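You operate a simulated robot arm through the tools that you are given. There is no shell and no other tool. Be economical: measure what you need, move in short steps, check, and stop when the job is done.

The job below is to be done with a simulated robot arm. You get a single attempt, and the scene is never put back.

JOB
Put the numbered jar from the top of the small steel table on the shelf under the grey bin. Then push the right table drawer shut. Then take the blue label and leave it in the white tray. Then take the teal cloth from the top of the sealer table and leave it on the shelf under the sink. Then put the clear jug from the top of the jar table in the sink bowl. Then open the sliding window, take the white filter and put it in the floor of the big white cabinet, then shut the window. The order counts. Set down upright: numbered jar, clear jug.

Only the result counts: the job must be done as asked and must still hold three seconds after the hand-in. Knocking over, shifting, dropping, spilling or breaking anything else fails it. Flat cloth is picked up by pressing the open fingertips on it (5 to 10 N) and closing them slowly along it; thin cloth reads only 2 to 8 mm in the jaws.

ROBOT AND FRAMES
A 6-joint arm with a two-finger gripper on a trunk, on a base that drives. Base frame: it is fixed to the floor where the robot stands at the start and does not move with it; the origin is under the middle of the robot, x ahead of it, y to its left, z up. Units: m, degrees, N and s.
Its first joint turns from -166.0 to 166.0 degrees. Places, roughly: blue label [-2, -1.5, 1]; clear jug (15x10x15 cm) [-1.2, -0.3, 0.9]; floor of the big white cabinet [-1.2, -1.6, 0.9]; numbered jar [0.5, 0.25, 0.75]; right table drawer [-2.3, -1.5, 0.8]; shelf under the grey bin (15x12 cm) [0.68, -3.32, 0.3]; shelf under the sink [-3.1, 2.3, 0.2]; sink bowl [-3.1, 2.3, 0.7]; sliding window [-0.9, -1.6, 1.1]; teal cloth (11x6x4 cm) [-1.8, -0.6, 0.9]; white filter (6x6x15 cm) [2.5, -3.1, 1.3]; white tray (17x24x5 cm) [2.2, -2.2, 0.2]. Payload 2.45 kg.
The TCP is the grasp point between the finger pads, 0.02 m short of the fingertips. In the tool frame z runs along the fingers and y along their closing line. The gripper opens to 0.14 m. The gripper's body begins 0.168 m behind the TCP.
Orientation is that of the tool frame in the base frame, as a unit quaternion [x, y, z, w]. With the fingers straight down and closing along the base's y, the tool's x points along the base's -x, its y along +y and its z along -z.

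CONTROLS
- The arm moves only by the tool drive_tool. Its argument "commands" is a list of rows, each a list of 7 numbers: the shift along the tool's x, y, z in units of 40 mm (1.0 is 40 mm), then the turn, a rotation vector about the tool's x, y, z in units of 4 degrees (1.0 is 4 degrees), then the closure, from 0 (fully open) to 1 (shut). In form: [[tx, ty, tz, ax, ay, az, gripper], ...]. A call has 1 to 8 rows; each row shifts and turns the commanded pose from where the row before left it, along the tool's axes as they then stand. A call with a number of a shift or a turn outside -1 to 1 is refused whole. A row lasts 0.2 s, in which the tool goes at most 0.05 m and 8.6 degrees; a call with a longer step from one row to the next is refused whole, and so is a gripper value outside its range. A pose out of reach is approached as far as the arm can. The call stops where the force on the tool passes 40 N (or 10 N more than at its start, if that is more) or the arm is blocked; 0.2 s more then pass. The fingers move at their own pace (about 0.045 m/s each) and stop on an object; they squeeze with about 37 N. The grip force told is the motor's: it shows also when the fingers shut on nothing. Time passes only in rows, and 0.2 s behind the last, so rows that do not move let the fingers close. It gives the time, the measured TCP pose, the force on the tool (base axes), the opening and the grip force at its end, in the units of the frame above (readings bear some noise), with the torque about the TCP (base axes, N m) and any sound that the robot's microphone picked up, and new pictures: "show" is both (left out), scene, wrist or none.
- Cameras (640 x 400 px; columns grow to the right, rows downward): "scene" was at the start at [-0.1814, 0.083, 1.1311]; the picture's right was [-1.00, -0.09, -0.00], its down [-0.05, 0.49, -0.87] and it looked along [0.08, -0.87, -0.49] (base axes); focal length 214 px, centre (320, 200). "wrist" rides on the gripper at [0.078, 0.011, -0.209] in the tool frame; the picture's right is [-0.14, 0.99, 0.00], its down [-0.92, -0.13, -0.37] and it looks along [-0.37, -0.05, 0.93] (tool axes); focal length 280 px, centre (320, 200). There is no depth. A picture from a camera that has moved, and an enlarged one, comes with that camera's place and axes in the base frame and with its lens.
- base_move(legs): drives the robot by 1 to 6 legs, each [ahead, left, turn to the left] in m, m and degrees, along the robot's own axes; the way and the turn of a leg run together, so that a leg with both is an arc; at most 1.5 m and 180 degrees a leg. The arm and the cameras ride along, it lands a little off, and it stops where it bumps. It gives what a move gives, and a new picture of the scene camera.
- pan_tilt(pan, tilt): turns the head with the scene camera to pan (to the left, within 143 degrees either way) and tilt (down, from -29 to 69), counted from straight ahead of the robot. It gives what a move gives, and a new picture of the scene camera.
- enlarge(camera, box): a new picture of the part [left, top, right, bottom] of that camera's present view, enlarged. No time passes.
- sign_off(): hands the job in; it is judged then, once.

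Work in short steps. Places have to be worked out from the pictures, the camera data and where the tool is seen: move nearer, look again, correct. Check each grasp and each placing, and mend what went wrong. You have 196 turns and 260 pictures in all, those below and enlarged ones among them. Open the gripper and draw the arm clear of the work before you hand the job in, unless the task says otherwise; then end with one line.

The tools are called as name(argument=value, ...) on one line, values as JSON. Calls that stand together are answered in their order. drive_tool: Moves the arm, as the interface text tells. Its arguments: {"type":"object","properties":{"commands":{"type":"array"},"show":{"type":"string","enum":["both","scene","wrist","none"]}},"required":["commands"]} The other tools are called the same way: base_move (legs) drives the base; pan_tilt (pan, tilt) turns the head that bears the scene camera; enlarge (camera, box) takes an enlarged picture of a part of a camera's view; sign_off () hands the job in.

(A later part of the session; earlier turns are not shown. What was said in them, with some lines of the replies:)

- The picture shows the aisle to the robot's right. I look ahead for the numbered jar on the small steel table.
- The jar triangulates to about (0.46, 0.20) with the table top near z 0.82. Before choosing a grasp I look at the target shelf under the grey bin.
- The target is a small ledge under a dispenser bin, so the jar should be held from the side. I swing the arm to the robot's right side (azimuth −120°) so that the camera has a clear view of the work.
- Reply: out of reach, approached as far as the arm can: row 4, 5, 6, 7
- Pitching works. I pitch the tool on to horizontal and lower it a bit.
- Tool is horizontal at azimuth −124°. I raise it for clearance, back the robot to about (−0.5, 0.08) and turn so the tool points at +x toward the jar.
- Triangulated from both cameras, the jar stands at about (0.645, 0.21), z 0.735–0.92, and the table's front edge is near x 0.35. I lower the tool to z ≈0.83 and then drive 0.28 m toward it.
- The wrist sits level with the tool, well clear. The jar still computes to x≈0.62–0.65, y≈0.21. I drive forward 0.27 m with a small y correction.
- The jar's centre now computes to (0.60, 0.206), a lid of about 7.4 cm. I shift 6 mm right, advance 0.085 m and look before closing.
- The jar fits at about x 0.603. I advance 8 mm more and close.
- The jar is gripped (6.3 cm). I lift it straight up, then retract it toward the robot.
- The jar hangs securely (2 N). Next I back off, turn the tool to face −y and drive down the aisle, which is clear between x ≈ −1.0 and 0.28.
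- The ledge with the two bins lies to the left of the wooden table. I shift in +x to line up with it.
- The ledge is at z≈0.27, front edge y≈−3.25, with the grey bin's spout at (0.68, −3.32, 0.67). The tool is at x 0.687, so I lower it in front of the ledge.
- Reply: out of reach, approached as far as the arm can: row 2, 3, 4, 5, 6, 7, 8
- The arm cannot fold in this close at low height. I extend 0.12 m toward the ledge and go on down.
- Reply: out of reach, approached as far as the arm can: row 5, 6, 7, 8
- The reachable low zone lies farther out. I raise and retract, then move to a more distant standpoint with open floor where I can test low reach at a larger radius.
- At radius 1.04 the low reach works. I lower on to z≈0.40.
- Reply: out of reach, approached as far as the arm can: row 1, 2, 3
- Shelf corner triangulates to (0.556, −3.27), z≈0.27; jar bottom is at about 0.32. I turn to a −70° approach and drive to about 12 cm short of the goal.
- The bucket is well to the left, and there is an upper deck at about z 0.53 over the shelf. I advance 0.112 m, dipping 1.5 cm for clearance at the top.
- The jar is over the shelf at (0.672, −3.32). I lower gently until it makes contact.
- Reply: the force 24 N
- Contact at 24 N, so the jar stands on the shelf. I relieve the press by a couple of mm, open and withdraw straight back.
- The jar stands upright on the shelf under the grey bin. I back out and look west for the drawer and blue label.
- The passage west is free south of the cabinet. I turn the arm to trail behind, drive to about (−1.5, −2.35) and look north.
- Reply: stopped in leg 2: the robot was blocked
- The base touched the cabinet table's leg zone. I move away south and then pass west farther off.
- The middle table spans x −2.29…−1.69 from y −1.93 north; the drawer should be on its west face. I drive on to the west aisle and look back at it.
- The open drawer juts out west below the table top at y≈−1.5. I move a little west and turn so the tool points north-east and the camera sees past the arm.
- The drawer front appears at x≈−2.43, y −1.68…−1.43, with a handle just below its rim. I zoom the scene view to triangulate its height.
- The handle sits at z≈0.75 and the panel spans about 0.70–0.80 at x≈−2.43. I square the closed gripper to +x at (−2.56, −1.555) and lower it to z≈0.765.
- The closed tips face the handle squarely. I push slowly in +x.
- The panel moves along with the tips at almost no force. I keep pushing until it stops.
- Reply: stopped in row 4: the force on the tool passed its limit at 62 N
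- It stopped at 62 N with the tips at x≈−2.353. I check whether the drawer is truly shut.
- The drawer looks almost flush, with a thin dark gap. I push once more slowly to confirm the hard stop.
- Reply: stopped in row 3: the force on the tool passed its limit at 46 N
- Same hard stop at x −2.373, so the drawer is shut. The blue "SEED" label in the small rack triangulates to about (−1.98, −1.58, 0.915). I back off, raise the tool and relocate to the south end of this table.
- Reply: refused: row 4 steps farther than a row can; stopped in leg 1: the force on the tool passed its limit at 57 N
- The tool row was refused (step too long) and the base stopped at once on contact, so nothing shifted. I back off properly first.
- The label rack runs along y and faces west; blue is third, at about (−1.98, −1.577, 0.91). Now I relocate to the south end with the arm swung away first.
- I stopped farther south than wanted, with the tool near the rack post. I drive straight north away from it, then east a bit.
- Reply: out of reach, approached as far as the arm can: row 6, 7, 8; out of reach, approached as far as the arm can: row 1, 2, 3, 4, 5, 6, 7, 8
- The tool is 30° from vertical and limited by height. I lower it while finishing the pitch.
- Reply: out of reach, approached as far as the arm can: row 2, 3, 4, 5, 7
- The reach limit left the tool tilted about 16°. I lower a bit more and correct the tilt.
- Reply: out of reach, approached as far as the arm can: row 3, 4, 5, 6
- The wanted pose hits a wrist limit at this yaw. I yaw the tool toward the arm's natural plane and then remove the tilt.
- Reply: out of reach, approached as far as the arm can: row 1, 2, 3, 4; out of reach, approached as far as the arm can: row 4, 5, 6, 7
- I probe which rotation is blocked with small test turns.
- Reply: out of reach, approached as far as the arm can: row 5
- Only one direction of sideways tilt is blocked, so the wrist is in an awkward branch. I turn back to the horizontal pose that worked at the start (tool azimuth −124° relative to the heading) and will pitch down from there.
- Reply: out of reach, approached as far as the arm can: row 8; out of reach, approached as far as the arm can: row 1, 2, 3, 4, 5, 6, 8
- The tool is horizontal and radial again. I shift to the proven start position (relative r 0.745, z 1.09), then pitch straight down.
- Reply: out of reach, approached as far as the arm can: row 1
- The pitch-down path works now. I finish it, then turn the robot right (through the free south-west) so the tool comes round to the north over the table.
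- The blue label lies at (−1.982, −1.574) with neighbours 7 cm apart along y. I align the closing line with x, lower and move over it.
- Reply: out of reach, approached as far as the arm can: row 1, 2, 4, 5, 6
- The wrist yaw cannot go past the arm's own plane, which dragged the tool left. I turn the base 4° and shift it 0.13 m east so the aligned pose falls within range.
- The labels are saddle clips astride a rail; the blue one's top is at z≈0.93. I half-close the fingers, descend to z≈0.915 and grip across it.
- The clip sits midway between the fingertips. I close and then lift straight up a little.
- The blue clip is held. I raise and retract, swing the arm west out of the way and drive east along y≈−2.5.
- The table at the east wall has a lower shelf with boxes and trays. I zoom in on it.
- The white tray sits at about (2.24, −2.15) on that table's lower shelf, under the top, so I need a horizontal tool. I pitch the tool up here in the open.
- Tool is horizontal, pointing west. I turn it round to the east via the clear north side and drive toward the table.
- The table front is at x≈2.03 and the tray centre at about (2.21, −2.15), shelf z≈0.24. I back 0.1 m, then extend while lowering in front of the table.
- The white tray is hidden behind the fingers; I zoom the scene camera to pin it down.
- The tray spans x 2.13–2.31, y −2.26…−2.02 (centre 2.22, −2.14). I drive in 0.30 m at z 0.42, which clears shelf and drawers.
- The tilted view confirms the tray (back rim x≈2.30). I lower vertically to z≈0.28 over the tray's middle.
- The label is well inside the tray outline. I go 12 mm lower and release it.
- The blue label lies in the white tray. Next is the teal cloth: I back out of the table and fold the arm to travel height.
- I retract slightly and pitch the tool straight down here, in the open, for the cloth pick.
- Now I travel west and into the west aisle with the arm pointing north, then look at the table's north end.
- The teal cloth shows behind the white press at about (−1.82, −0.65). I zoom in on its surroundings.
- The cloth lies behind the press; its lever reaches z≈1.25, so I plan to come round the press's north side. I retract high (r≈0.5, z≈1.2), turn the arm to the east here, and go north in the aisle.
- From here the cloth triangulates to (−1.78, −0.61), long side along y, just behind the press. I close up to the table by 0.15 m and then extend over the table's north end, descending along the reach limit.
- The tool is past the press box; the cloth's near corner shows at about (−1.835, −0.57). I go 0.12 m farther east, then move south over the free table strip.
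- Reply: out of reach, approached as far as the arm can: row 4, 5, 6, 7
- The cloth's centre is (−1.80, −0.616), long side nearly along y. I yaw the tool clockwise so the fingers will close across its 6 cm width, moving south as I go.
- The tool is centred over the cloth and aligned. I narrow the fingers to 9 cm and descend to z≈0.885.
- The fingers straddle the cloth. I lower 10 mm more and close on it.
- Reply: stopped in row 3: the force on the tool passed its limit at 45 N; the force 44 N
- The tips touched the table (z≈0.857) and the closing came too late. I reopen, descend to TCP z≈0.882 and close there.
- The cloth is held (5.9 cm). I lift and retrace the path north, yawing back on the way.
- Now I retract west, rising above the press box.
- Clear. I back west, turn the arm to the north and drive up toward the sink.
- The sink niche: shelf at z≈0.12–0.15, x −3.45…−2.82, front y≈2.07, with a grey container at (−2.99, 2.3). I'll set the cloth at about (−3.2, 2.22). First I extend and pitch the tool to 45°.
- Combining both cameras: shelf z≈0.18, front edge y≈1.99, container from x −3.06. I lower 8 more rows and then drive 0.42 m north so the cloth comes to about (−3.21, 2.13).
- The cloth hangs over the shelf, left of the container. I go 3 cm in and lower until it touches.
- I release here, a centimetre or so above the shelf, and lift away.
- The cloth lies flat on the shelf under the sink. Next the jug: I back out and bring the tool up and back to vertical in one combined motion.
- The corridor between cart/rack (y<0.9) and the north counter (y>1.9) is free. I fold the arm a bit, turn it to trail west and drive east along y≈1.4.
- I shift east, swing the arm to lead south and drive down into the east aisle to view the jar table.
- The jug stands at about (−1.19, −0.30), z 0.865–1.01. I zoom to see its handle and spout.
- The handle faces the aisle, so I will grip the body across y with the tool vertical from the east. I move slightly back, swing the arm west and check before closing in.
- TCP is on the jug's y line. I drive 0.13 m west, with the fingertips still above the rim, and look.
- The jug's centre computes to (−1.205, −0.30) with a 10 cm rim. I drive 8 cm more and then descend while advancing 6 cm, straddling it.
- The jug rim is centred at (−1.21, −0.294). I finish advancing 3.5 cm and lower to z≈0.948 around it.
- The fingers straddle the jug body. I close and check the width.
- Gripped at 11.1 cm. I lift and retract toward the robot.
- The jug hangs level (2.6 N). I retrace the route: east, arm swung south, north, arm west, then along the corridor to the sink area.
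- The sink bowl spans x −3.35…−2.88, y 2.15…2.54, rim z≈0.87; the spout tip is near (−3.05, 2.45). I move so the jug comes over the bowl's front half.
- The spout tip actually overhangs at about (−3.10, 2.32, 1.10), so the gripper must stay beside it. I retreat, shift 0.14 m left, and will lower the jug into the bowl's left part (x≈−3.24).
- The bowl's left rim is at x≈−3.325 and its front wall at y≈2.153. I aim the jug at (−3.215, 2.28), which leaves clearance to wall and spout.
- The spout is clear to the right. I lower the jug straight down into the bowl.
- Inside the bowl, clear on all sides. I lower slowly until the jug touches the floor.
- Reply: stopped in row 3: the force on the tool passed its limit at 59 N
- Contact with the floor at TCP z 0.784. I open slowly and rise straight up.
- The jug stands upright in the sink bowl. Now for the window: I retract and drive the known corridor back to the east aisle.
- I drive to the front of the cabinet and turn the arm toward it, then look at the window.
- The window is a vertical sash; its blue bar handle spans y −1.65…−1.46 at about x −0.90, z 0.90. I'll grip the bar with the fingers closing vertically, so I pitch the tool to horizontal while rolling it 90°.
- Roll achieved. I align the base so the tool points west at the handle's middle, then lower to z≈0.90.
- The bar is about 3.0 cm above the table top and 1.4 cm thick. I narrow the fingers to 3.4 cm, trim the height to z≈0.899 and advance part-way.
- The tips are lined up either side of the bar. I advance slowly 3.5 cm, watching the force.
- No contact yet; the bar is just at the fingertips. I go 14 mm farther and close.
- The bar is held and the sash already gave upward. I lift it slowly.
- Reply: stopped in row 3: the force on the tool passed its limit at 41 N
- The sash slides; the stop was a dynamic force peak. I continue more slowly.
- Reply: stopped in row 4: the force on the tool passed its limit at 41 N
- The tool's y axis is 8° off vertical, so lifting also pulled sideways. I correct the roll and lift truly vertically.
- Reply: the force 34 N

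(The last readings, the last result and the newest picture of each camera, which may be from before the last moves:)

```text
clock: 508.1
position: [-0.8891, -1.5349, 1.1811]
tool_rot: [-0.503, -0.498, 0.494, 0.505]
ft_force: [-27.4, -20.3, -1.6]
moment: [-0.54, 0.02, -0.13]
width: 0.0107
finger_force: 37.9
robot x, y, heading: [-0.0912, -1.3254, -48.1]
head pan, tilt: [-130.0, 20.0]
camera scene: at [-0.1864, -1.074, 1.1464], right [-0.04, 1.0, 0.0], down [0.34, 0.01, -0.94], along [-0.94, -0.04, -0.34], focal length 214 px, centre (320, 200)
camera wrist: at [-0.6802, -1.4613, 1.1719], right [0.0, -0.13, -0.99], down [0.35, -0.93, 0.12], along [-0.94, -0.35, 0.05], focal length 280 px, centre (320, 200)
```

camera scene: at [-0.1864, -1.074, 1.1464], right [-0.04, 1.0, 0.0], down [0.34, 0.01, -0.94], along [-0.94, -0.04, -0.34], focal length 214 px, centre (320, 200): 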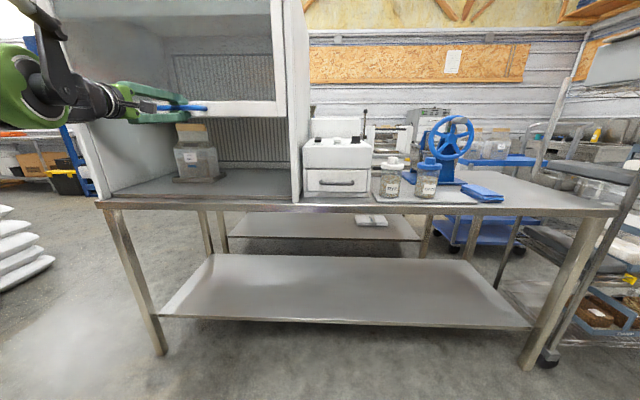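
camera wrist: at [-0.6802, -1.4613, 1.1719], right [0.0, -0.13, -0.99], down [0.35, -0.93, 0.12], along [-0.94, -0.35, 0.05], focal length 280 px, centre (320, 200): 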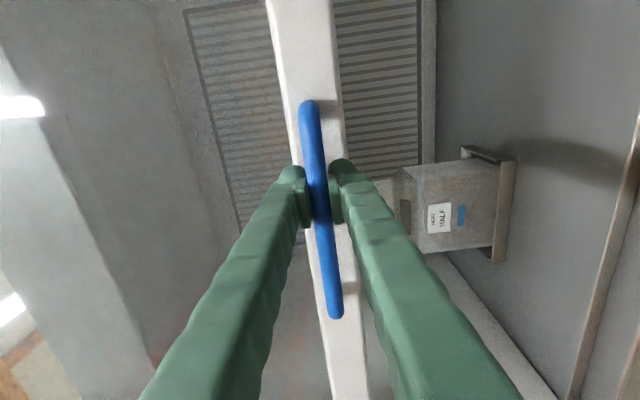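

The sash is up about 0.28 m and follows well. I ease the side load and raise it another 0.1 m.

drive_tool(commands=[[-0.06, 0, 0.07, 0, 0, 0, 1], [0, -0.3, 0, 0, 0, 0, 1], [0, -0.4, 0, 0, 0, 0, 1], [0, -0.4, 0, 0, 0, 0, 1], [0, -0.4, 0, 0, 0, 0, 1], [0, -0.4, 0, 0, 0, 0, 1], [0, -0.4, 0, 0, 0, 0, 1], [0, -0.3, 0, 0, 0, 0, 1]], show="none")

drive_tool(commands=[[0, 0, 0, 0, 0, 0, 0.9], [0, 0, 0, 0, 0, 0, 0.7], [0, 0, 0, 0, 0, 0, 0.65], [0, 0, 0, 0, 0, 0, 0.65]], show="none")

drive_tool(commands=[[0, 0, -0.6, 0, 0, 0, 0.65], [0, 0, -0.9, 0, 0, 0, 0.65], [0, 0, -0.9, 0, 0, 0, 0.65], [0, 0, 0, 0, 0, 0, 0.65], [0, 0, 0, 0, 0, 0, 0.65]], show="scene")

```text
clock: 509.9
position: [-0.8893, -1.5352, 1.2895]
tool_rot: [-0.504, -0.497, 0.494, 0.506]
ft_force: [32.5, 10.5, -3.6]
moment: [-0.45, 0.03, -0.08]
width: 0.0106
finger_force: 37.9
robot x, y, heading: [-0.0955, -1.3259, -47.7]
head pan, tilt: [-130.0, 20.0]
```

```text
clock: 510.9
position: [-0.8915, -1.5376, 1.2871]
tool_rot: [-0.504, -0.497, 0.493, 0.505]
ft_force: [0.6, 0.5, -0.4]
moment: [0.01, -0.01, 0.01]
width: 0.0491
finger_force: 0.0
robot x, y, heading: [-0.0953, -1.3254, -47.5]
head pan, tilt: [-130.0, 20.0]
```

```text
clock: 512.1
position: [-0.795, -1.5375, 1.2854]
tool_rot: [-0.503, -0.498, 0.494, 0.505]
ft_force: [-0.1, 0.7, 0.6]
moment: [-0.02, -0.01, 0.02]
width: 0.049
finger_force: 0.1
robot x, y, heading: [-0.0946, -1.3286, -47.9]
head pan, tilt: [-130.0, 20.0]
camera scene: at [-0.1851, -1.073, 1.1463], right [-0.04, 1.0, 0.0], down [0.34, 0.01, -0.94], along [-0.94, -0.04, -0.34], focal length 214 px, centre (320, 200)
```

scene: 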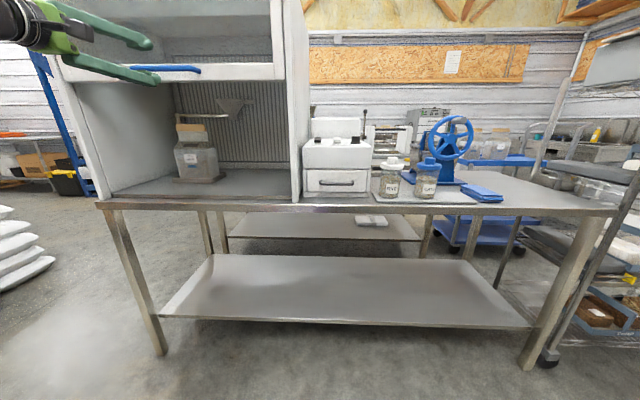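

The sash stays open. I roll the tool back to its normal attitude here for gripping the filter.

drive_tool(commands=[[0, 0, -0.3, 0, 0, -1, 0], [0, 0, 0, 0, 0, -1, 0], [0, 0, 0, 0, 0, -1, 0], [0, 0, 0, 0, 0, -1, 0], [0, 0, 0, 0, 0, -1, 0], [0, 0, 0, 0, 0, -1, 0], [0, 0, 0, 0, 0, -1, 0], [0, 0, 0, 0, 0, -1, 0]], show="none")

drive_tool(commands=[[0, 0, 0, 0, 0, -1, 0], [0, 0, 0, 0, 0, -1, 0], [0, 0, 0, 0, 0, -1, 0], [0, 0, 0, 0, 0, -1, 0], [0, 0, 0, 0, 0, -1, 0], [0, 0, 0, 0, 0, -1, 0], [0, 0, 0, 0, 0, -1, 0], [0, 0, 0, 0, 0, -1, 0]], show="none")

drive_tool(commands=[[0, 0, 0, 0, 0, -1, 0], [0, 0, 0, 0, 0, -1, 0], [0, 0, 0, 0, 0, -1, 0], [0, 0, 0, 0, 0, -1, 0], [0, 0, 0, 0, 0, -1, 0], [0, 0, 0, 0, 0, -1, 0], [0, 0, 0, 0, 0, -0.5, 0]], show="none")

base_move(legs=[[0, 0, -90], [0.795, 0.792, 0], [0, 0, -88], [-0.559, -0.502, 0], [-0.703, -0.363, 0]])

pan_tilt(pan=-140, tilt=8)

```text
clock: 513.9
position: [-0.7838, -1.5394, 1.2864]
tool_rot: [-0.345, -0.618, 0.336, 0.622]
ft_force: [0.3, 0.6, -0.4]
moment: [0.04, -0.02, 0.0]
width: 0.1403
finger_force: 0.0
robot x, y, heading: [-0.0947, -1.3301, -47.9]
head pan, tilt: [-130.0, 20.0]
```

```text
clock: 515.7
position: [-0.783, -1.5392, 1.2874]
tool_rot: [-0.163, -0.689, 0.151, 0.69]
ft_force: [-0.8, 1.1, -0.1]
moment: [0.0, -0.03, 0.0]
width: 0.1402
finger_force: 0.0
robot x, y, heading: [-0.0932, -1.3226, -47.9]
head pan, tilt: [-130.0, 20.0]
```

```text
clock: 517.3
position: [-0.783, -1.5389, 1.2869]
tool_rot: [0.004, 0.708, 0.009, -0.706]
ft_force: [1.5, 0.3, -1.0]
moment: [-0.06, 0.0, 0.0]
width: 0.1401
finger_force: 0.0
robot x, y, heading: [-0.0987, -1.3244, -47.9]
head pan, tilt: [-130.0, 20.0]
```

```text
clock: 538.1
position: [2.048, -2.4735, 1.2867]
tool_rot: [0.707, 0.016, 0.706, -0.012]
ft_force: [0.8, -0.1, -0.3]
moment: [0.0, 0.01, -0.02]
width: 0.1401
finger_force: 0.0
robot x, y, heading: [1.3709, -2.7264, 135.2]
head pan, tilt: [-130.0, 20.0]
camera scene: at [1.4774, -2.9752, 1.1463], right [0.1, -1.0, 0.0], down [-0.34, -0.03, -0.94], along [0.94, 0.09, -0.34], focal length 214 px, centre (320, 200)
```

scene: 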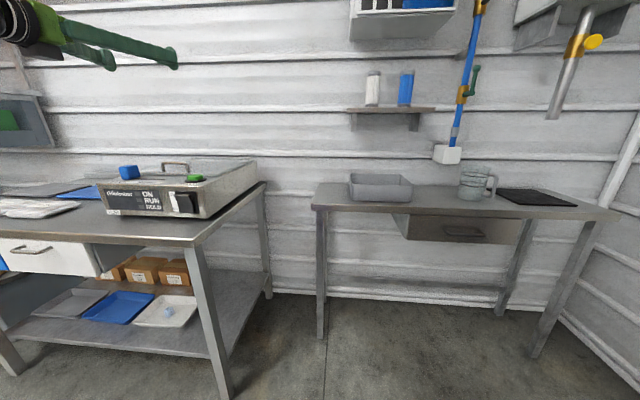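

```text
clock: 538.9
position: [2.0482, -2.4726, 1.2873]
tool_rot: [0.707, 0.016, 0.706, -0.013]
ft_force: [-0.1, -0.8, 0.1]
moment: [0.02, -0.02, 0.0]
width: 0.1401
finger_force: 0.0
robot x, y, heading: [1.3723, -2.7232, 135.4]
head pan, tilt: [-140.0, 8.0]
camera scene: at [1.477, -2.9914, 1.1657], right [-0.08, -1.0, 0.0], down [-0.14, 0.01, -0.99], along [0.99, -0.08, -0.14], focal length 214 px, centre (320, 200)
```

scene: 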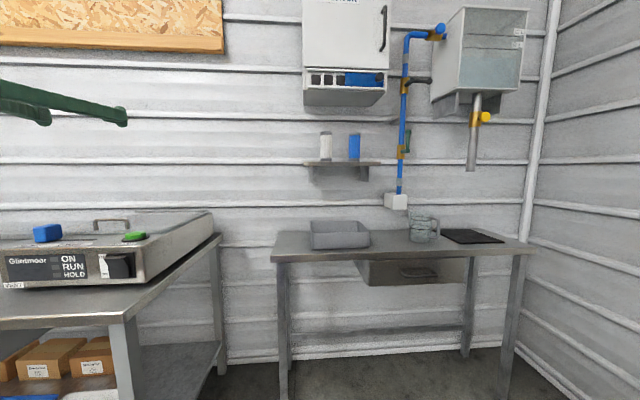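

The white filter stands on the wall bracket at about (2.53, −3.10), z 1.21–1.35, the blue one 14 cm to its right. I drive so the tool points at it from x≈2.38.

base_move(legs=[[-0.675, 0.214, 0]])

drive_tool(commands=[[0, 0, 0, 0, 0, 0, 0.3]], show="wrist")

```text
clock: 542.8
position: [2.3804, -3.0991, 1.2864]
tool_rot: [0.708, 0.016, 0.706, -0.011]
ft_force: [-0.1, 0.6, 0.3]
moment: [0.01, 0.0, 0.0]
width: 0.1401
finger_force: 0.1
robot x, y, heading: [1.7036, -3.3497, 135.7]
head pan, tilt: [-140.0, 8.0]
camera scene: at [1.8105, -3.6181, 1.1658], right [-0.08, -1.0, 0.0], down [-0.14, 0.01, -0.99], along [0.99, -0.08, -0.14], focal length 214 px, centre (320, 200)
```

scene: 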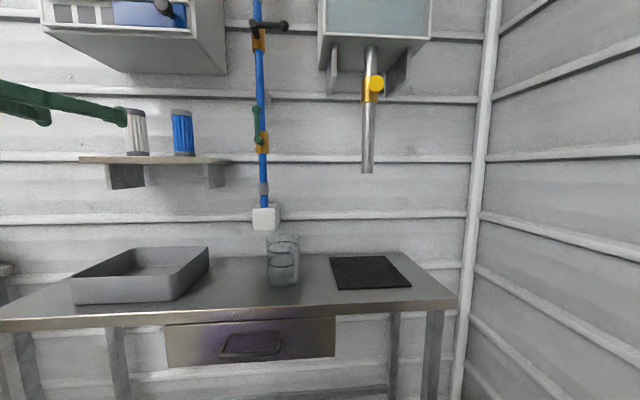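

```text
clock: 543.1
position: [2.3808, -3.0993, 1.286]
tool_rot: [0.707, 0.016, 0.707, -0.012]
ft_force: [-0.9, -1.0, -0.5]
moment: [-0.01, -0.05, 0.0]
width: 0.1053
finger_force: 0.2
robot x, y, heading: [1.7039, -3.3498, 135.5]
head pan, tilt: [-140.0, 8.0]
camera wrist: at [2.1716, -3.1186, 1.3654], right [0.04, -0.99, -0.13], down [-0.37, 0.11, -0.92], along [0.93, 0.09, -0.37], focal length 280 px, centre (320, 200)
```

wrist: 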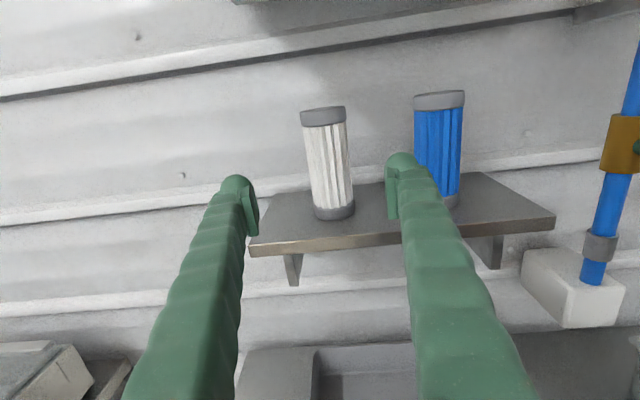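

The filter's axis is at about (2.556, −3.10). I advance 0.175 m with a small right trim.

drive_tool(commands=[[0, 0.05, 0.9, 0, 0, 0, 0.3], [0, 0.05, 0.9, 0, 0, 0, 0.3], [0, 0.05, 0.9, 0, 0, 0, 0.3], [0, 0.05, 0.8, 0, 0, 0, 0.3], [0, 0, 0.6, 0, 0, 0, 0.3]], show="wrist")

```text
clock: 544.4
position: [2.5454, -3.1, 1.2862]
tool_rot: [0.708, 0.017, 0.706, -0.012]
ft_force: [-0.6, 0.0, -1.0]
moment: [-0.02, 0.0, 0.0]
width: 0.0979
finger_force: 0.0
robot x, y, heading: [1.704, -3.353, 135.5]
head pan, tilt: [-140.0, 8.0]
camera wrist: at [2.3352, -3.1205, 1.3649], right [0.04, -0.99, -0.13], down [-0.37, 0.11, -0.92], along [0.93, 0.09, -0.37], focal length 280 px, centre (320, 200)
```

wrist: 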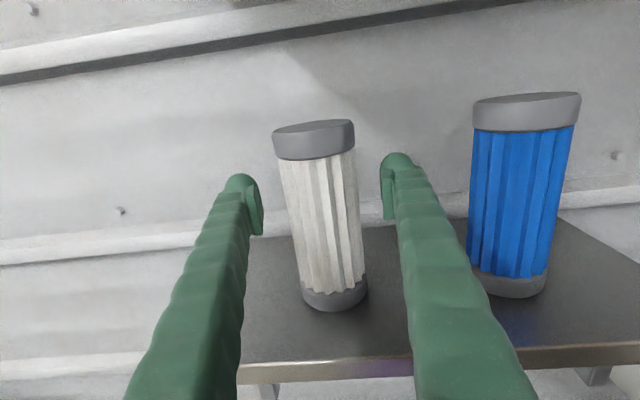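

drive_tool(commands=[[0, 0, 0.25, 0, 0, 0, 0.3], [0, 0, 0, 0, 0, 0, 0.6], [0, 0, 0, 0, 0, 0, 1], [0, 0, 0, 0, 0, 0, 1], [0, 0, 0, 0, 0, 0, 1], [0.5, 0, 0, 0, 0, 0, 1], [0.6, 0, 0, 0, 0, 0, 1]], show="wrist")

```text
clock: 546.0
position: [2.555, -3.1, 1.3309]
tool_rot: [0.707, 0.016, 0.707, -0.013]
ft_force: [0.8, 0.5, -2.3]
moment: [0.03, -0.01, -0.01]
width: 0.0575
finger_force: 37.3
robot x, y, heading: [1.7026, -3.351, 135.8]
head pan, tilt: [-140.0, 8.0]
camera wrist: at [2.3464, -3.1193, 1.4088], right [0.04, -0.99, -0.13], down [-0.37, 0.11, -0.92], along [0.93, 0.09, -0.37], focal length 280 px, centre (320, 200)
```

wrist: 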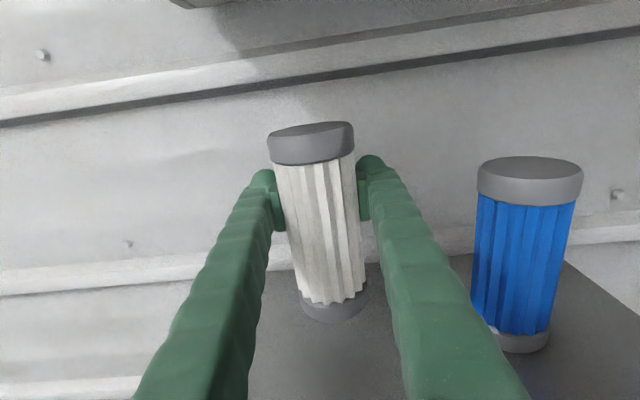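

The filter is held (5.75 cm). I retract and drive the reverse route back to the cabinet, ending with the tool facing west.

drive_tool(commands=[[0, 0, -1, 0, 0, 0, 1], [0, 0, -1, 0, 0, 0, 1], [0, 0, -1, 0, 0, 0, 1], [0, 0, -1, 0, 0, 0, 1]], show="none")

base_move(legs=[[0.676, -0.221, 0], [0.705, 0.38, 0], [0.55, 0.467, 0], [0, 0, 88], [-0.76, -0.795, 0], [0, 0, 88]])

pan_tilt(pan=-125, tilt=15)

drive_tool(commands=[[0, 0, 0, 0, 0, 0, 1]], show="wrist")

```text
clock: 547.0
position: [2.3953, -3.1073, 1.3302]
tool_rot: [0.707, 0.015, 0.707, -0.012]
ft_force: [-0.6, 0.1, -1.7]
moment: [0.0, -0.01, -0.03]
width: 0.0576
finger_force: 37.1
robot x, y, heading: [1.7041, -3.3508, 135.5]
head pan, tilt: [-140.0, 8.0]
```

```text
clock: 571.0
position: [-0.8224, -1.5497, 1.3312]
tool_rot: [0.006, 0.708, 0.011, -0.706]
ft_force: [-0.3, -0.1, -1.2]
moment: [-0.02, 0.04, 0.01]
width: 0.0576
finger_force: 37.6
robot x, y, heading: [-0.1166, -1.3504, -48.4]
head pan, tilt: [-140.0, 8.0]
camera scene: at [-0.2059, -1.0819, 1.1658], right [0.14, 0.99, 0.0], down [0.14, -0.02, -0.99], along [-0.98, 0.14, -0.14], focal length 214 px, centre (320, 200)
```

scene: 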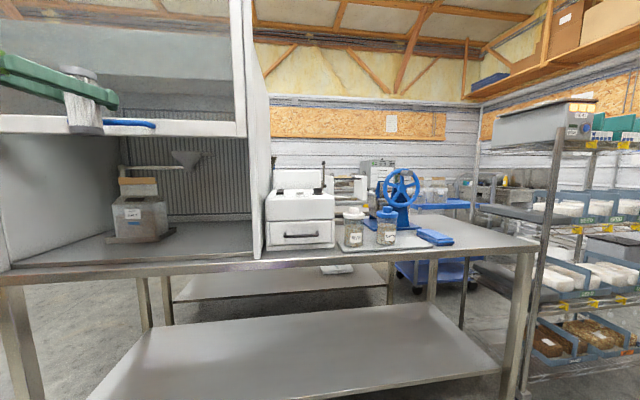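

```text
clock: 571.8
position: [-0.8231, -1.5515, 1.3314]
tool_rot: [0.007, 0.708, 0.011, -0.707]
ft_force: [-0.2, -0.5, -1.9]
moment: [0.01, 0.04, -0.02]
width: 0.0572
finger_force: 37.3
robot x, y, heading: [-0.1179, -1.35, -48.3]
head pan, tilt: [-125.0, 15.0]
camera scene: at [-0.207, -1.1061, 1.1545], right [-0.12, 0.99, 0.0], down [0.26, 0.03, -0.97], along [-0.96, -0.11, -0.26], focal length 214 px, centre (320, 200)
```

scene: 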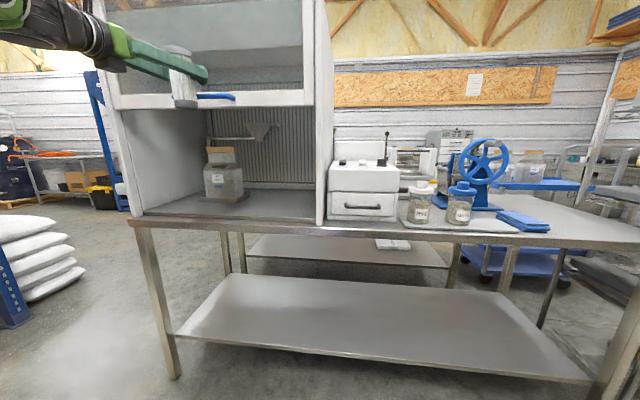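

```text
clock: 572.1
position: [-0.8223, -1.5515, 1.3303]
tool_rot: [0.007, 0.708, 0.011, -0.706]
ft_force: [-0.3, 0.2, -2.3]
moment: [-0.01, 0.06, -0.02]
width: 0.0578
finger_force: 36.5
robot x, y, heading: [-0.118, -1.3504, -48.2]
head pan, tilt: [-125.0, 15.0]
camera wrist: at [-0.6148, -1.5466, 1.4091], right [0.03, 0.99, -0.13], down [0.37, -0.13, -0.92], along [-0.93, -0.03, -0.37], focal length 280 px, centre (320, 200)
```

wrist: 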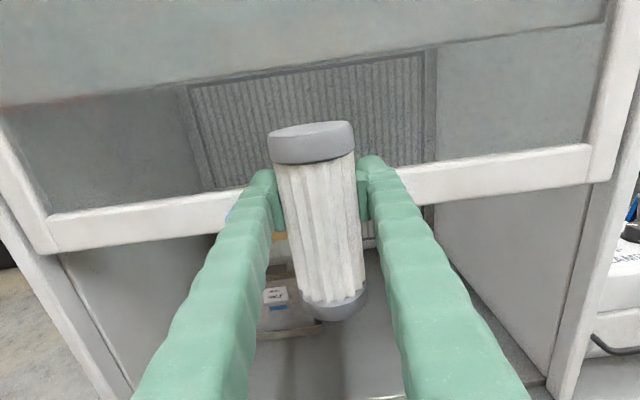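

The open cabinet shows a dispenser at about y −1.57…−1.85; I'll set the filter right of it at about (−1.13, −1.45). First I lower it in front of the opening.

drive_tool(commands=[[-1, 0.3, 0, 0, 0, 0, 1], [-1, 0.3, 0, 0, 0, 0, 1], [-1, 0.3, 0, 0, 0, 0, 1], [-1, 0.4, 0, 0, 0, 0, 1], [-1, 0.4, 0, 0, 0, 0, 1], [-1, 0.4, 0, 0, 0, 0, 1], [-1, 0.4, 0, 0, 0, 0, 1]], show="wrist")

```text
clock: 573.8
position: [-0.8206, -1.4487, 1.0504]
tool_rot: [0.008, 0.707, 0.011, -0.707]
ft_force: [-0.4, 0.9, -1.8]
moment: [-0.01, 0.04, 0.03]
width: 0.0572
finger_force: 36.9
robot x, y, heading: [-0.1174, -1.3525, -48.1]
head pan, tilt: [-125.0, 15.0]
camera wrist: at [-0.6122, -1.4443, 1.1292], right [0.03, 0.99, -0.13], down [0.37, -0.13, -0.92], along [-0.93, -0.03, -0.37], focal length 280 px, centre (320, 200)
```

wrist: 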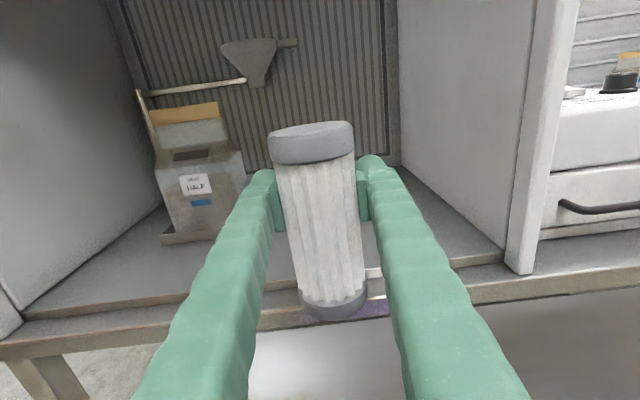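

base_move(legs=[[-0.08, -0.089, 0]])

drive_tool(commands=[[-0.2, 0, 0.9, 0, 0, 0, 1], [-0.2, 0, 0.9, 0, 0, 0, 1], [-0.2, 0, 0.9, 0, 0, 0, 1], [-0.2, 0, 0.9, 0, 0, 0, 1], [-0.2, 0, 0.9, 0, 0, 0, 1]], show="both")

```text
clock: 575.0
position: [-0.9401, -1.4465, 1.0506]
tool_rot: [0.007, 0.708, 0.012, -0.706]
ft_force: [0.8, -0.1, -1.2]
moment: [0.01, 0.02, -0.01]
width: 0.0571
finger_force: 37.0
robot x, y, heading: [-0.2369, -1.3526, -48.4]
head pan, tilt: [-125.0, 15.0]
camera scene: at [-0.3271, -1.1049, 1.1544], right [-0.12, 0.99, 0.0], down [0.26, 0.03, -0.97], along [-0.96, -0.11, -0.26], focal length 214 px, centre (320, 200)
```

scene: 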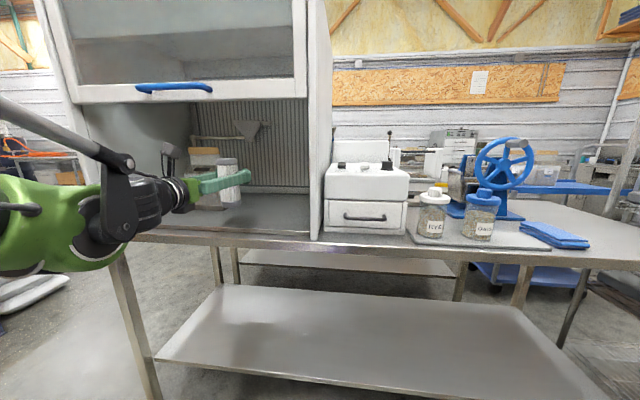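

```text
clock: 576.2
position: [-1.1201, -1.4409, 1.0107]
tool_rot: [0.007, 0.708, 0.011, -0.707]
ft_force: [0.1, -0.2, -1.0]
moment: [-0.05, 0.05, 0.01]
width: 0.057
finger_force: 37.0
robot x, y, heading: [-0.2379, -1.3504, -48.2]
head pan, tilt: [-125.0, 15.0]
camera scene: at [-0.327, -1.1049, 1.1544], right [-0.12, 0.99, 0.0], down [0.26, 0.03, -0.97], along [-0.96, -0.11, -0.26], focal length 214 px, centre (320, 200)
camera wrist: at [-0.9127, -1.4381, 1.0891], right [0.03, 0.99, -0.13], down [0.37, -0.13, -0.92], along [-0.93, -0.02, -0.37], focal length 280 px, centre (320, 200)
```

scene: 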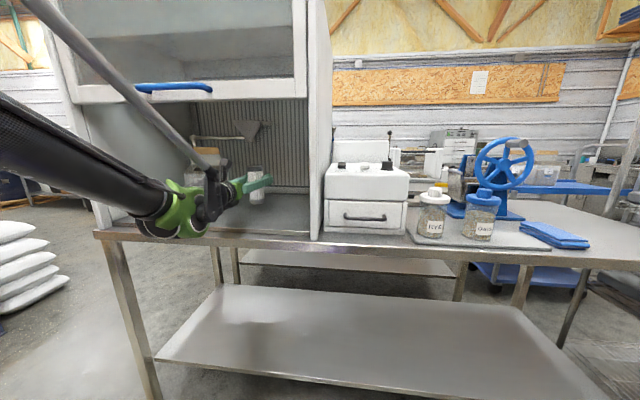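
wrist: 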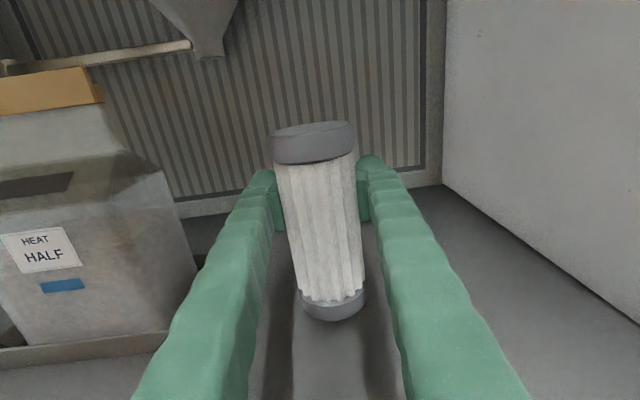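

Well placed inside. I lower slowly until the filter touches the cabinet floor.

drive_tool(commands=[[-0.3, 0, 0, 0, 0, 0, 1], [-0.3, 0, 0, 0, 0, 0, 1], [-0.15, 0, 0, 0, 0, 0, 1], [-0.15, 0, 0, 0, 0, 0, 1], [-0.15, 0, 0, 0, 0, 0, 1], [-0.15, 0, 0, 0, 0, 0, 1]], show="none")

```text
clock: 577.7
position: [-1.1196, -1.4426, 0.9652]
tool_rot: [0.008, 0.707, 0.011, -0.707]
ft_force: [5.1, 0.3, 22.0]
moment: [-0.55, -1.05, 0.13]
width: 0.0573
finger_force: 37.3
robot x, y, heading: [-0.238, -1.3511, -48.1]
head pan, tilt: [-125.0, 15.0]
stopped in row 6: the force on the tool passed its limit at 42 N (the readings are from after the stop); the commanded pose is now the measured one
```

The filter rests on the floor. I ease up 2 mm, open and withdraw.

drive_tool(commands=[[0.05, 0, 0, 0, 0, 0, 1], [0, 0, 0, 0, 0, 0, 0.4], [0, 0, 0, 0, 0, 0, 0.3], [0, 0, 0, 0, 0, 0, 0.3], [0, 0, 0, 0, 0, 0, 0.3], [0, 0, -0.6, 0, 0, 0, 0.3], [0, 0, -0.9, 0, 0, 0, 0.3], [0, 0, -0.9, 0, 0, 0, 0.3]], show="wrist")

drive_tool(commands=[[0.2, 0, -1, 0, 0, 0, 0.3], [0.2, 0, -1, 0, 0, 0, 0.3], [0.2, 0, -1, 0, 0, 0, 0.6], [0.2, 0, -1, 0, 0, 0, 0.8], [0, 0, -1, 0, 0, 0, 1], [0, 0, -1, 0, 0, 0, 1]], show="both")

```text
clock: 579.5
position: [-1.0256, -1.4456, 0.9664]
tool_rot: [0.007, 0.708, 0.01, -0.707]
ft_force: [0.6, -0.6, -0.1]
moment: [0.0, 0.03, 0.02]
width: 0.098
finger_force: 0.1
robot x, y, heading: [-0.2406, -1.3503, -48.1]
head pan, tilt: [-125.0, 15.0]
camera wrist: at [-0.817, -1.441, 1.045], right [0.03, 0.99, -0.13], down [0.37, -0.13, -0.92], along [-0.93, -0.02, -0.37], focal length 280 px, centre (320, 200)
```

wrist: 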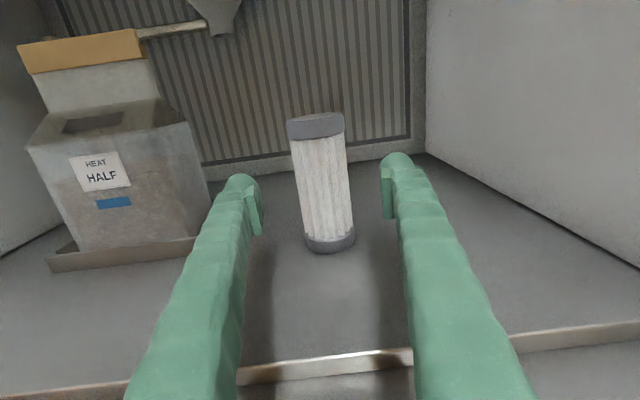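

```text
clock: 580.9
position: [-0.7846, -1.4513, 0.999]
tool_rot: [0.008, 0.707, 0.01, -0.707]
ft_force: [-0.1, 0.5, 0.5]
moment: [0.0, -0.01, -0.03]
width: 0.012
finger_force: 0.0
robot x, y, heading: [-0.2382, -1.3509, -48.2]
head pan, tilt: [-125.0, 15.0]
camera scene: at [-0.3271, -1.1049, 1.1544], right [-0.12, 0.99, 0.0], down [0.26, 0.03, -0.97], along [-0.96, -0.11, -0.26], focal length 214 px, centre (320, 200)
camera wrist: at [-0.5768, -1.4469, 1.0771], right [0.03, 0.99, -0.13], down [0.37, -0.13, -0.92], along [-0.93, -0.02, -0.37], focal length 280 px, centre (320, 200)
```

scene: 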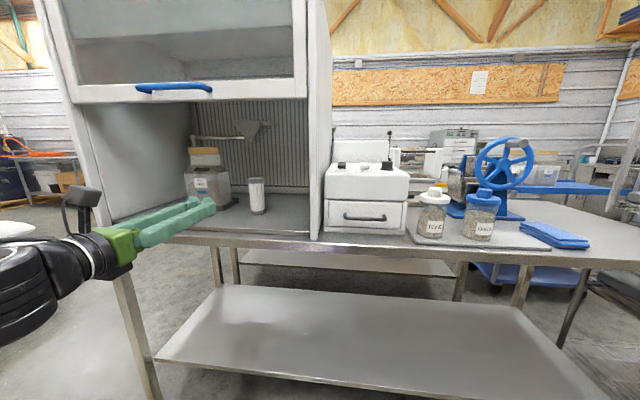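
wrist: 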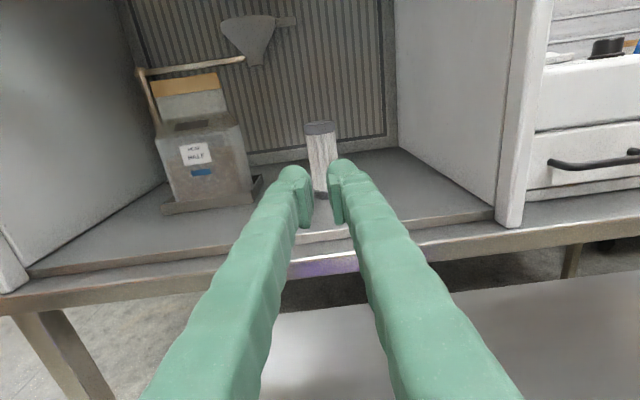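

The filter stands inside. To shut the window I'll press the bar down with closed fingers from above; first I back 0.1 m and raise the tool above the handle.

base_move(legs=[[0.067, 0.075, 0]])

drive_tool(commands=[[0.9, -0.3, 0.3, 0, 0, 0, 1], [0.9, -0.3, 0.3, 0, 0, 0, 1], [0.9, -0.3, 0.3, 0, 0, 0, 1], [0.9, -0.3, 0.3, 0, 0, 0, 1], [0.9, -0.3, 0.3, 0, 0, 0, 1], [0.9, -0.3, 0.3, 0, 0, 0, 1], [0.9, -0.3, 0.3, 0, 0, 0, 1], [0.9, -0.3, 0.3, 0, 0, 0, 1]], show="none")

drive_tool(commands=[[0.9, -0.2, 0, 0, 0, 0, 1], [0.9, 0, 0, 0, 0, 0, 1], [0, 0, 0.6, 0, 0, 0, 1]], show="both")

```text
clock: 582.0
position: [-0.6844, -1.4521, 0.9979]
tool_rot: [0.008, 0.707, 0.011, -0.707]
ft_force: [-1.0, -0.8, 0.6]
moment: [-0.01, 0.03, 0.02]
width: 0.0004
finger_force: 29.1
robot x, y, heading: [-0.1361, -1.3507, -48.2]
head pan, tilt: [-125.0, 15.0]
camera scene: at [-0.2272, -1.1056, 1.1544], right [-0.12, 0.99, 0.0], down [0.26, 0.03, -0.97], along [-0.96, -0.11, -0.26], focal length 214 px, centre (320, 200)
```

scene: 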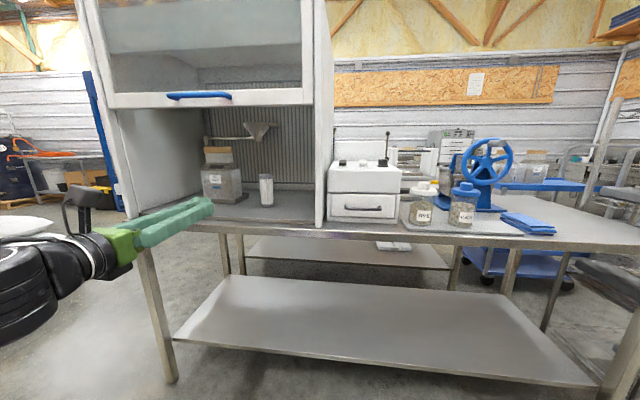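

```text
clock: 583.8
position: [-0.7855, -1.5462, 1.2849]
tool_rot: [0.007, 0.708, 0.01, -0.707]
ft_force: [0.0, -0.3, 0.0]
moment: [0.03, 0.02, 0.0]
width: 0.0003
finger_force: 29.7
robot x, y, heading: [-0.1383, -1.3513, -48.2]
head pan, tilt: [-125.0, 15.0]
```

```text
clock: 584.6
position: [-0.808, -1.5546, 1.3577]
tool_rot: [0.008, 0.707, 0.011, -0.707]
ft_force: [-0.3, -0.4, 0.3]
moment: [0.01, 0.0, 0.03]
width: 0.0002
finger_force: 29.3
robot x, y, heading: [-0.1389, -1.3461, -47.9]
head pan, tilt: [-125.0, 15.0]
camera scene: at [-0.2272, -1.1055, 1.1544], right [-0.12, 0.99, 0.0], down [0.26, 0.03, -0.97], along [-0.96, -0.12, -0.26], focal length 214 px, centre (320, 200)
camera wrist: at [-0.5998, -1.5503, 1.4369], right [0.02, 0.99, -0.13], down [0.37, -0.13, -0.92], along [-0.93, -0.03, -0.37], focal length 280 px, centre (320, 200)
```

scene: 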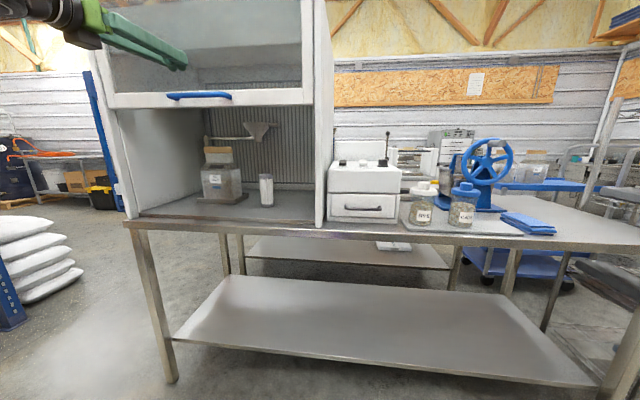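
wrist: 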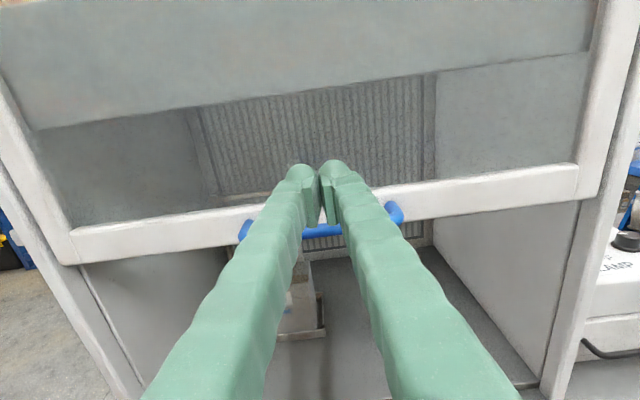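

The bar is at z≈1.29 right below and ahead. I move forward over it and begin pressing down.

drive_tool(commands=[[0, 0, 0.7, 0, 0, 0, 1], [0, 0, 0.7, 0, 0, 0, 1], [0, 0, 0.7, 0, 0, 0, 1], [-0.5, 0, 0, 0, 0, 0, 1], [-0.4, 0, 0, 0, 0, 0, 1], [-0.4, 0, 0, 0, 0, 0, 1], [-0.4, 0, 0, 0, 0, 0, 1], [-0.4, 0, 0, 0, 0, 0, 1]], show="both")

```text
clock: 586.4
position: [-0.8932, -1.5524, 1.2724]
tool_rot: [0.007, 0.707, 0.01, -0.707]
ft_force: [-0.7, 0.2, 1.5]
moment: [0.01, -0.01, 0.03]
width: 0.0
finger_force: 29.5
robot x, y, heading: [-0.1381, -1.3521, -48.1]
head pan, tilt: [-125.0, 15.0]
camera scene: at [-0.2273, -1.1056, 1.1544], right [-0.12, 0.99, 0.0], down [0.26, 0.03, -0.97], along [-0.96, -0.11, -0.26], focal length 214 px, centre (320, 200)
camera wrist: at [-0.6839, -1.548, 1.3517], right [0.02, 0.99, -0.13], down [0.37, -0.13, -0.92], along [-0.93, -0.03, -0.37], focal length 280 px, centre (320, 200)
```

scene: 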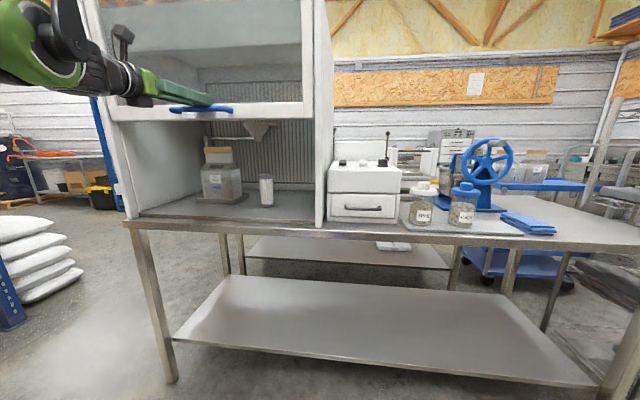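
wrist: 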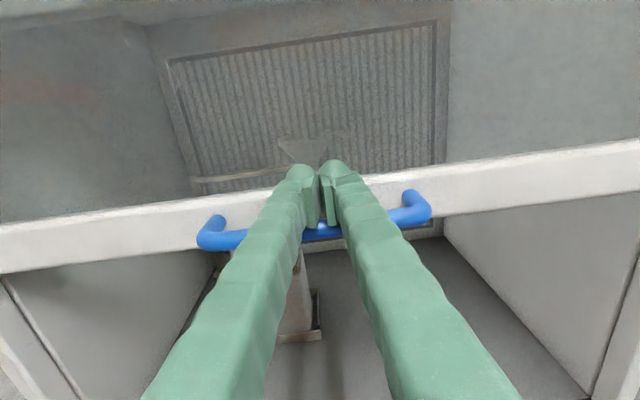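

The sash follows down smoothly. I keep pressing.

drive_tool(commands=[[-0.4, 0, 0, 0, 0, 0, 1], [-0.5, 0, 0, 0, 0, 0, 1], [-0.5, 0, 0, 0, 0, 0, 1], [-0.5, 0, 0, 0, 0, 0, 1], [-0.5, 0, 0, 0, 0, 0, 1], [-0.5, 0, 0, 0, 0, 0, 1], [-0.5, 0, 0, 0, 0, 0, 1], [-0.5, 0, 0, 0, 0, 0, 1]], show="none")

drive_tool(commands=[[-0.4, 0, 0, 0, 0, 0, 1], [-0.5, 0, 0, 0, 0, 0, 1], [-0.5, 0, 0, 0, 0, 0, 1], [-0.5, 0, 0, 0, 0, 0, 1], [-0.5, 0, 0, 0, 0, 0, 1], [-0.5, 0, 0, 0, 0, 0, 1], [-0.4, 0, 0, 0, 0, 0, 1], [-0.3, 0, 0, 0, 0, 0, 1]], show="both")

```text
clock: 588.2
position: [-0.8928, -1.551, 1.1154]
tool_rot: [0.007, 0.707, 0.01, -0.707]
ft_force: [-0.1, 0.6, 1.5]
moment: [-0.05, 0.02, 0.05]
width: 0.0003
finger_force: 29.5
robot x, y, heading: [-0.1367, -1.35, -48.0]
head pan, tilt: [-125.0, 15.0]
```

```text
clock: 590.0
position: [-0.8903, -1.5503, 0.9727]
tool_rot: [0.008, 0.707, 0.011, -0.707]
ft_force: [-0.4, 0.5, 1.6]
moment: [0.0, 0.03, 0.0]
width: 0.0
finger_force: 29.2
robot x, y, heading: [-0.1362, -1.3508, -48.2]
head pan, tilt: [-125.0, 15.0]
camera scene: at [-0.2273, -1.1056, 1.1544], right [-0.12, 0.99, 0.0], down [0.26, 0.03, -0.97], along [-0.96, -0.11, -0.26], focal length 214 px, centre (320, 200)
camera wrist: at [-0.6832, -1.5465, 1.0514], right [0.02, 0.99, -0.13], down [0.37, -0.13, -0.92], along [-0.93, -0.03, -0.37], focal length 280 px, centre (320, 200)
```

scene: 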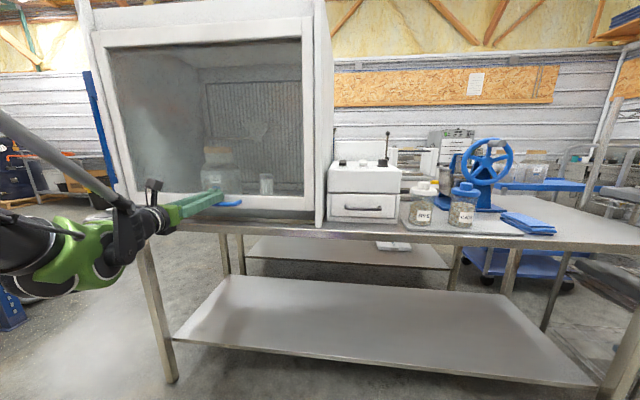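
wrist: 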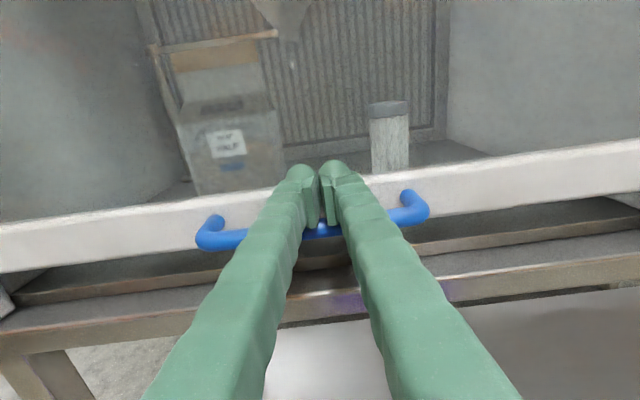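

About 5 cm remain. I press on slowly to the stop.

drive_tool(commands=[[-0.3, 0, 0, 0, 0, 0, 1], [-0.3, 0, 0, 0, 0, 0, 1], [-0.3, 0, 0, 0, 0, 0, 1], [-0.2, 0, 0, 0, 0, 0, 1], [-0.2, 0, 0, 0, 0, 0, 1], [-0.2, 0, 0, 0, 0, 0, 1], [-0.2, 0, 0, 0, 0, 0, 1]], show="both")

```text
clock: 591.4
position: [-0.8929, -1.5521, 0.9185]
tool_rot: [-0.005, -0.707, -0.012, 0.708]
ft_force: [9.1, 2.0, 29.8]
moment: [-0.02, -0.41, -0.05]
width: 0.0063
finger_force: 29.9
robot x, y, heading: [-0.138, -1.3488, -48.4]
head pan, tilt: [-125.0, 15.0]
stopped in row 6: the force on the tool passed its limit at 64 N (the readings are from after the stop); the commanded pose is now the measured one
camera scene: at [-0.226, -1.1053, 1.1545], right [-0.12, 0.99, 0.0], down [0.26, 0.03, -0.97], along [-0.96, -0.11, -0.26], focal length 214 px, centre (320, 200)
camera wrist: at [-0.6833, -1.5471, 0.9959], right [0.02, 0.99, -0.13], down [0.36, -0.13, -0.92], along [-0.93, -0.02, -0.36], focal length 280 px, centre (320, 200)
```

scene: 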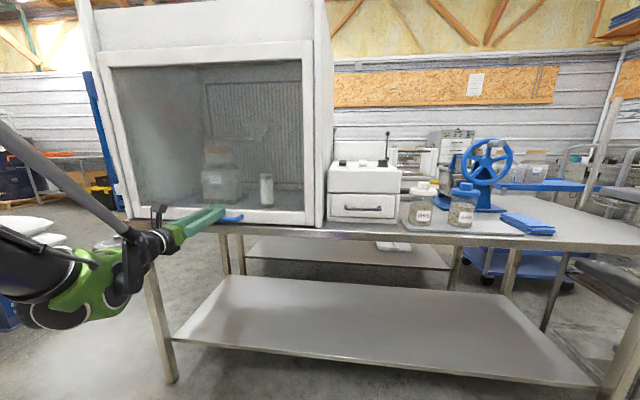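
wrist: 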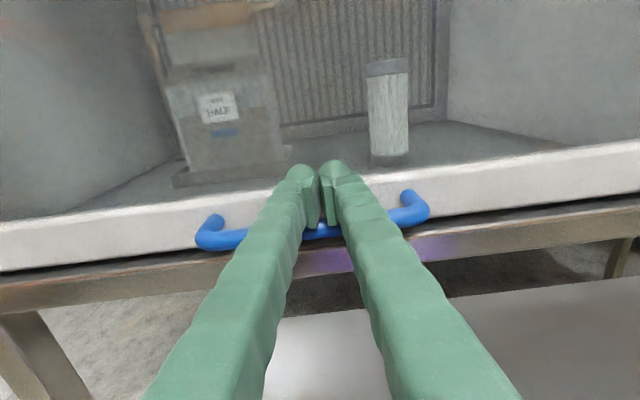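

The sash hit its stop at the original height (bar z≈0.894), so the window is shut. I lift off, withdraw, open the gripper and check.

drive_tool(commands=[[0.4, 0, 0, 0, 0, 0, 1], [0.5, 0, -0.5, 0, 0, 0, 1], [0, 0, -1, 0, 0, 0, 1], [0, 0, -1, 0, 0, 0, 0.5], [0.6, 0, -0.7, 0, 0, 0, 0], [0.6, 0, -0.4, 0, 0, 0, 0], [0, 0, 0, 0, 0, 0, 0], [0, 0, 0, 0, 0, 0, 0]], show="both")

```text
clock: 593.2
position: [-0.7476, -1.5556, 0.9995]
tool_rot: [0.005, 0.707, 0.013, -0.707]
ft_force: [-0.3, 0.1, 0.1]
moment: [0.0, -0.01, 0.02]
width: 0.1045
finger_force: 0.0
robot x, y, heading: [-0.1357, -1.3543, -48.1]
head pan, tilt: [-125.0, 15.0]
camera scene: at [-0.2273, -1.1056, 1.1544], right [-0.12, 0.99, 0.0], down [0.26, 0.03, -0.97], along [-0.96, -0.11, -0.26], focal length 214 px, centre (320, 200)
camera wrist: at [-0.5399, -1.5514, 1.0785], right [0.02, 0.99, -0.13], down [0.37, -0.13, -0.92], along [-0.93, -0.02, -0.37], focal length 280 px, centre (320, 200)
```

scene: 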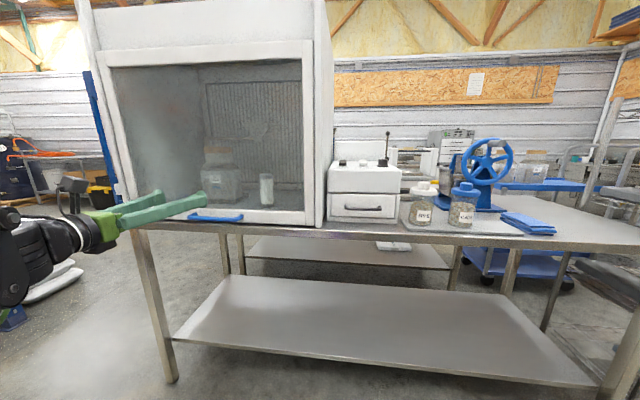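
wrist: 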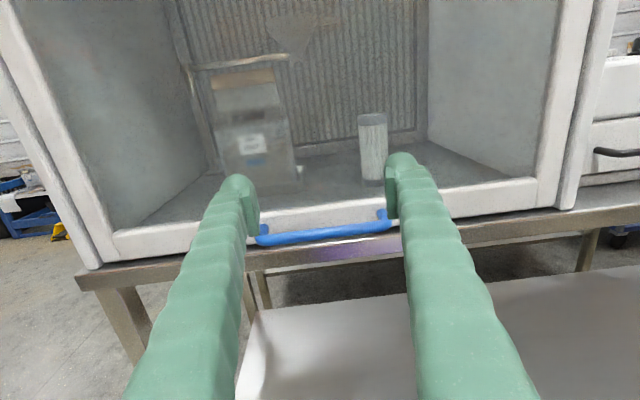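

The window is shut with the filter standing inside, the gripper is open and the arm is clear. I hand the job in.

sign_off()

```text
The job is handed in.
```

The job is done in the order asked and handed in: the jar, drawer, label, cloth and jug steps, then the filter, with the window shut after it.
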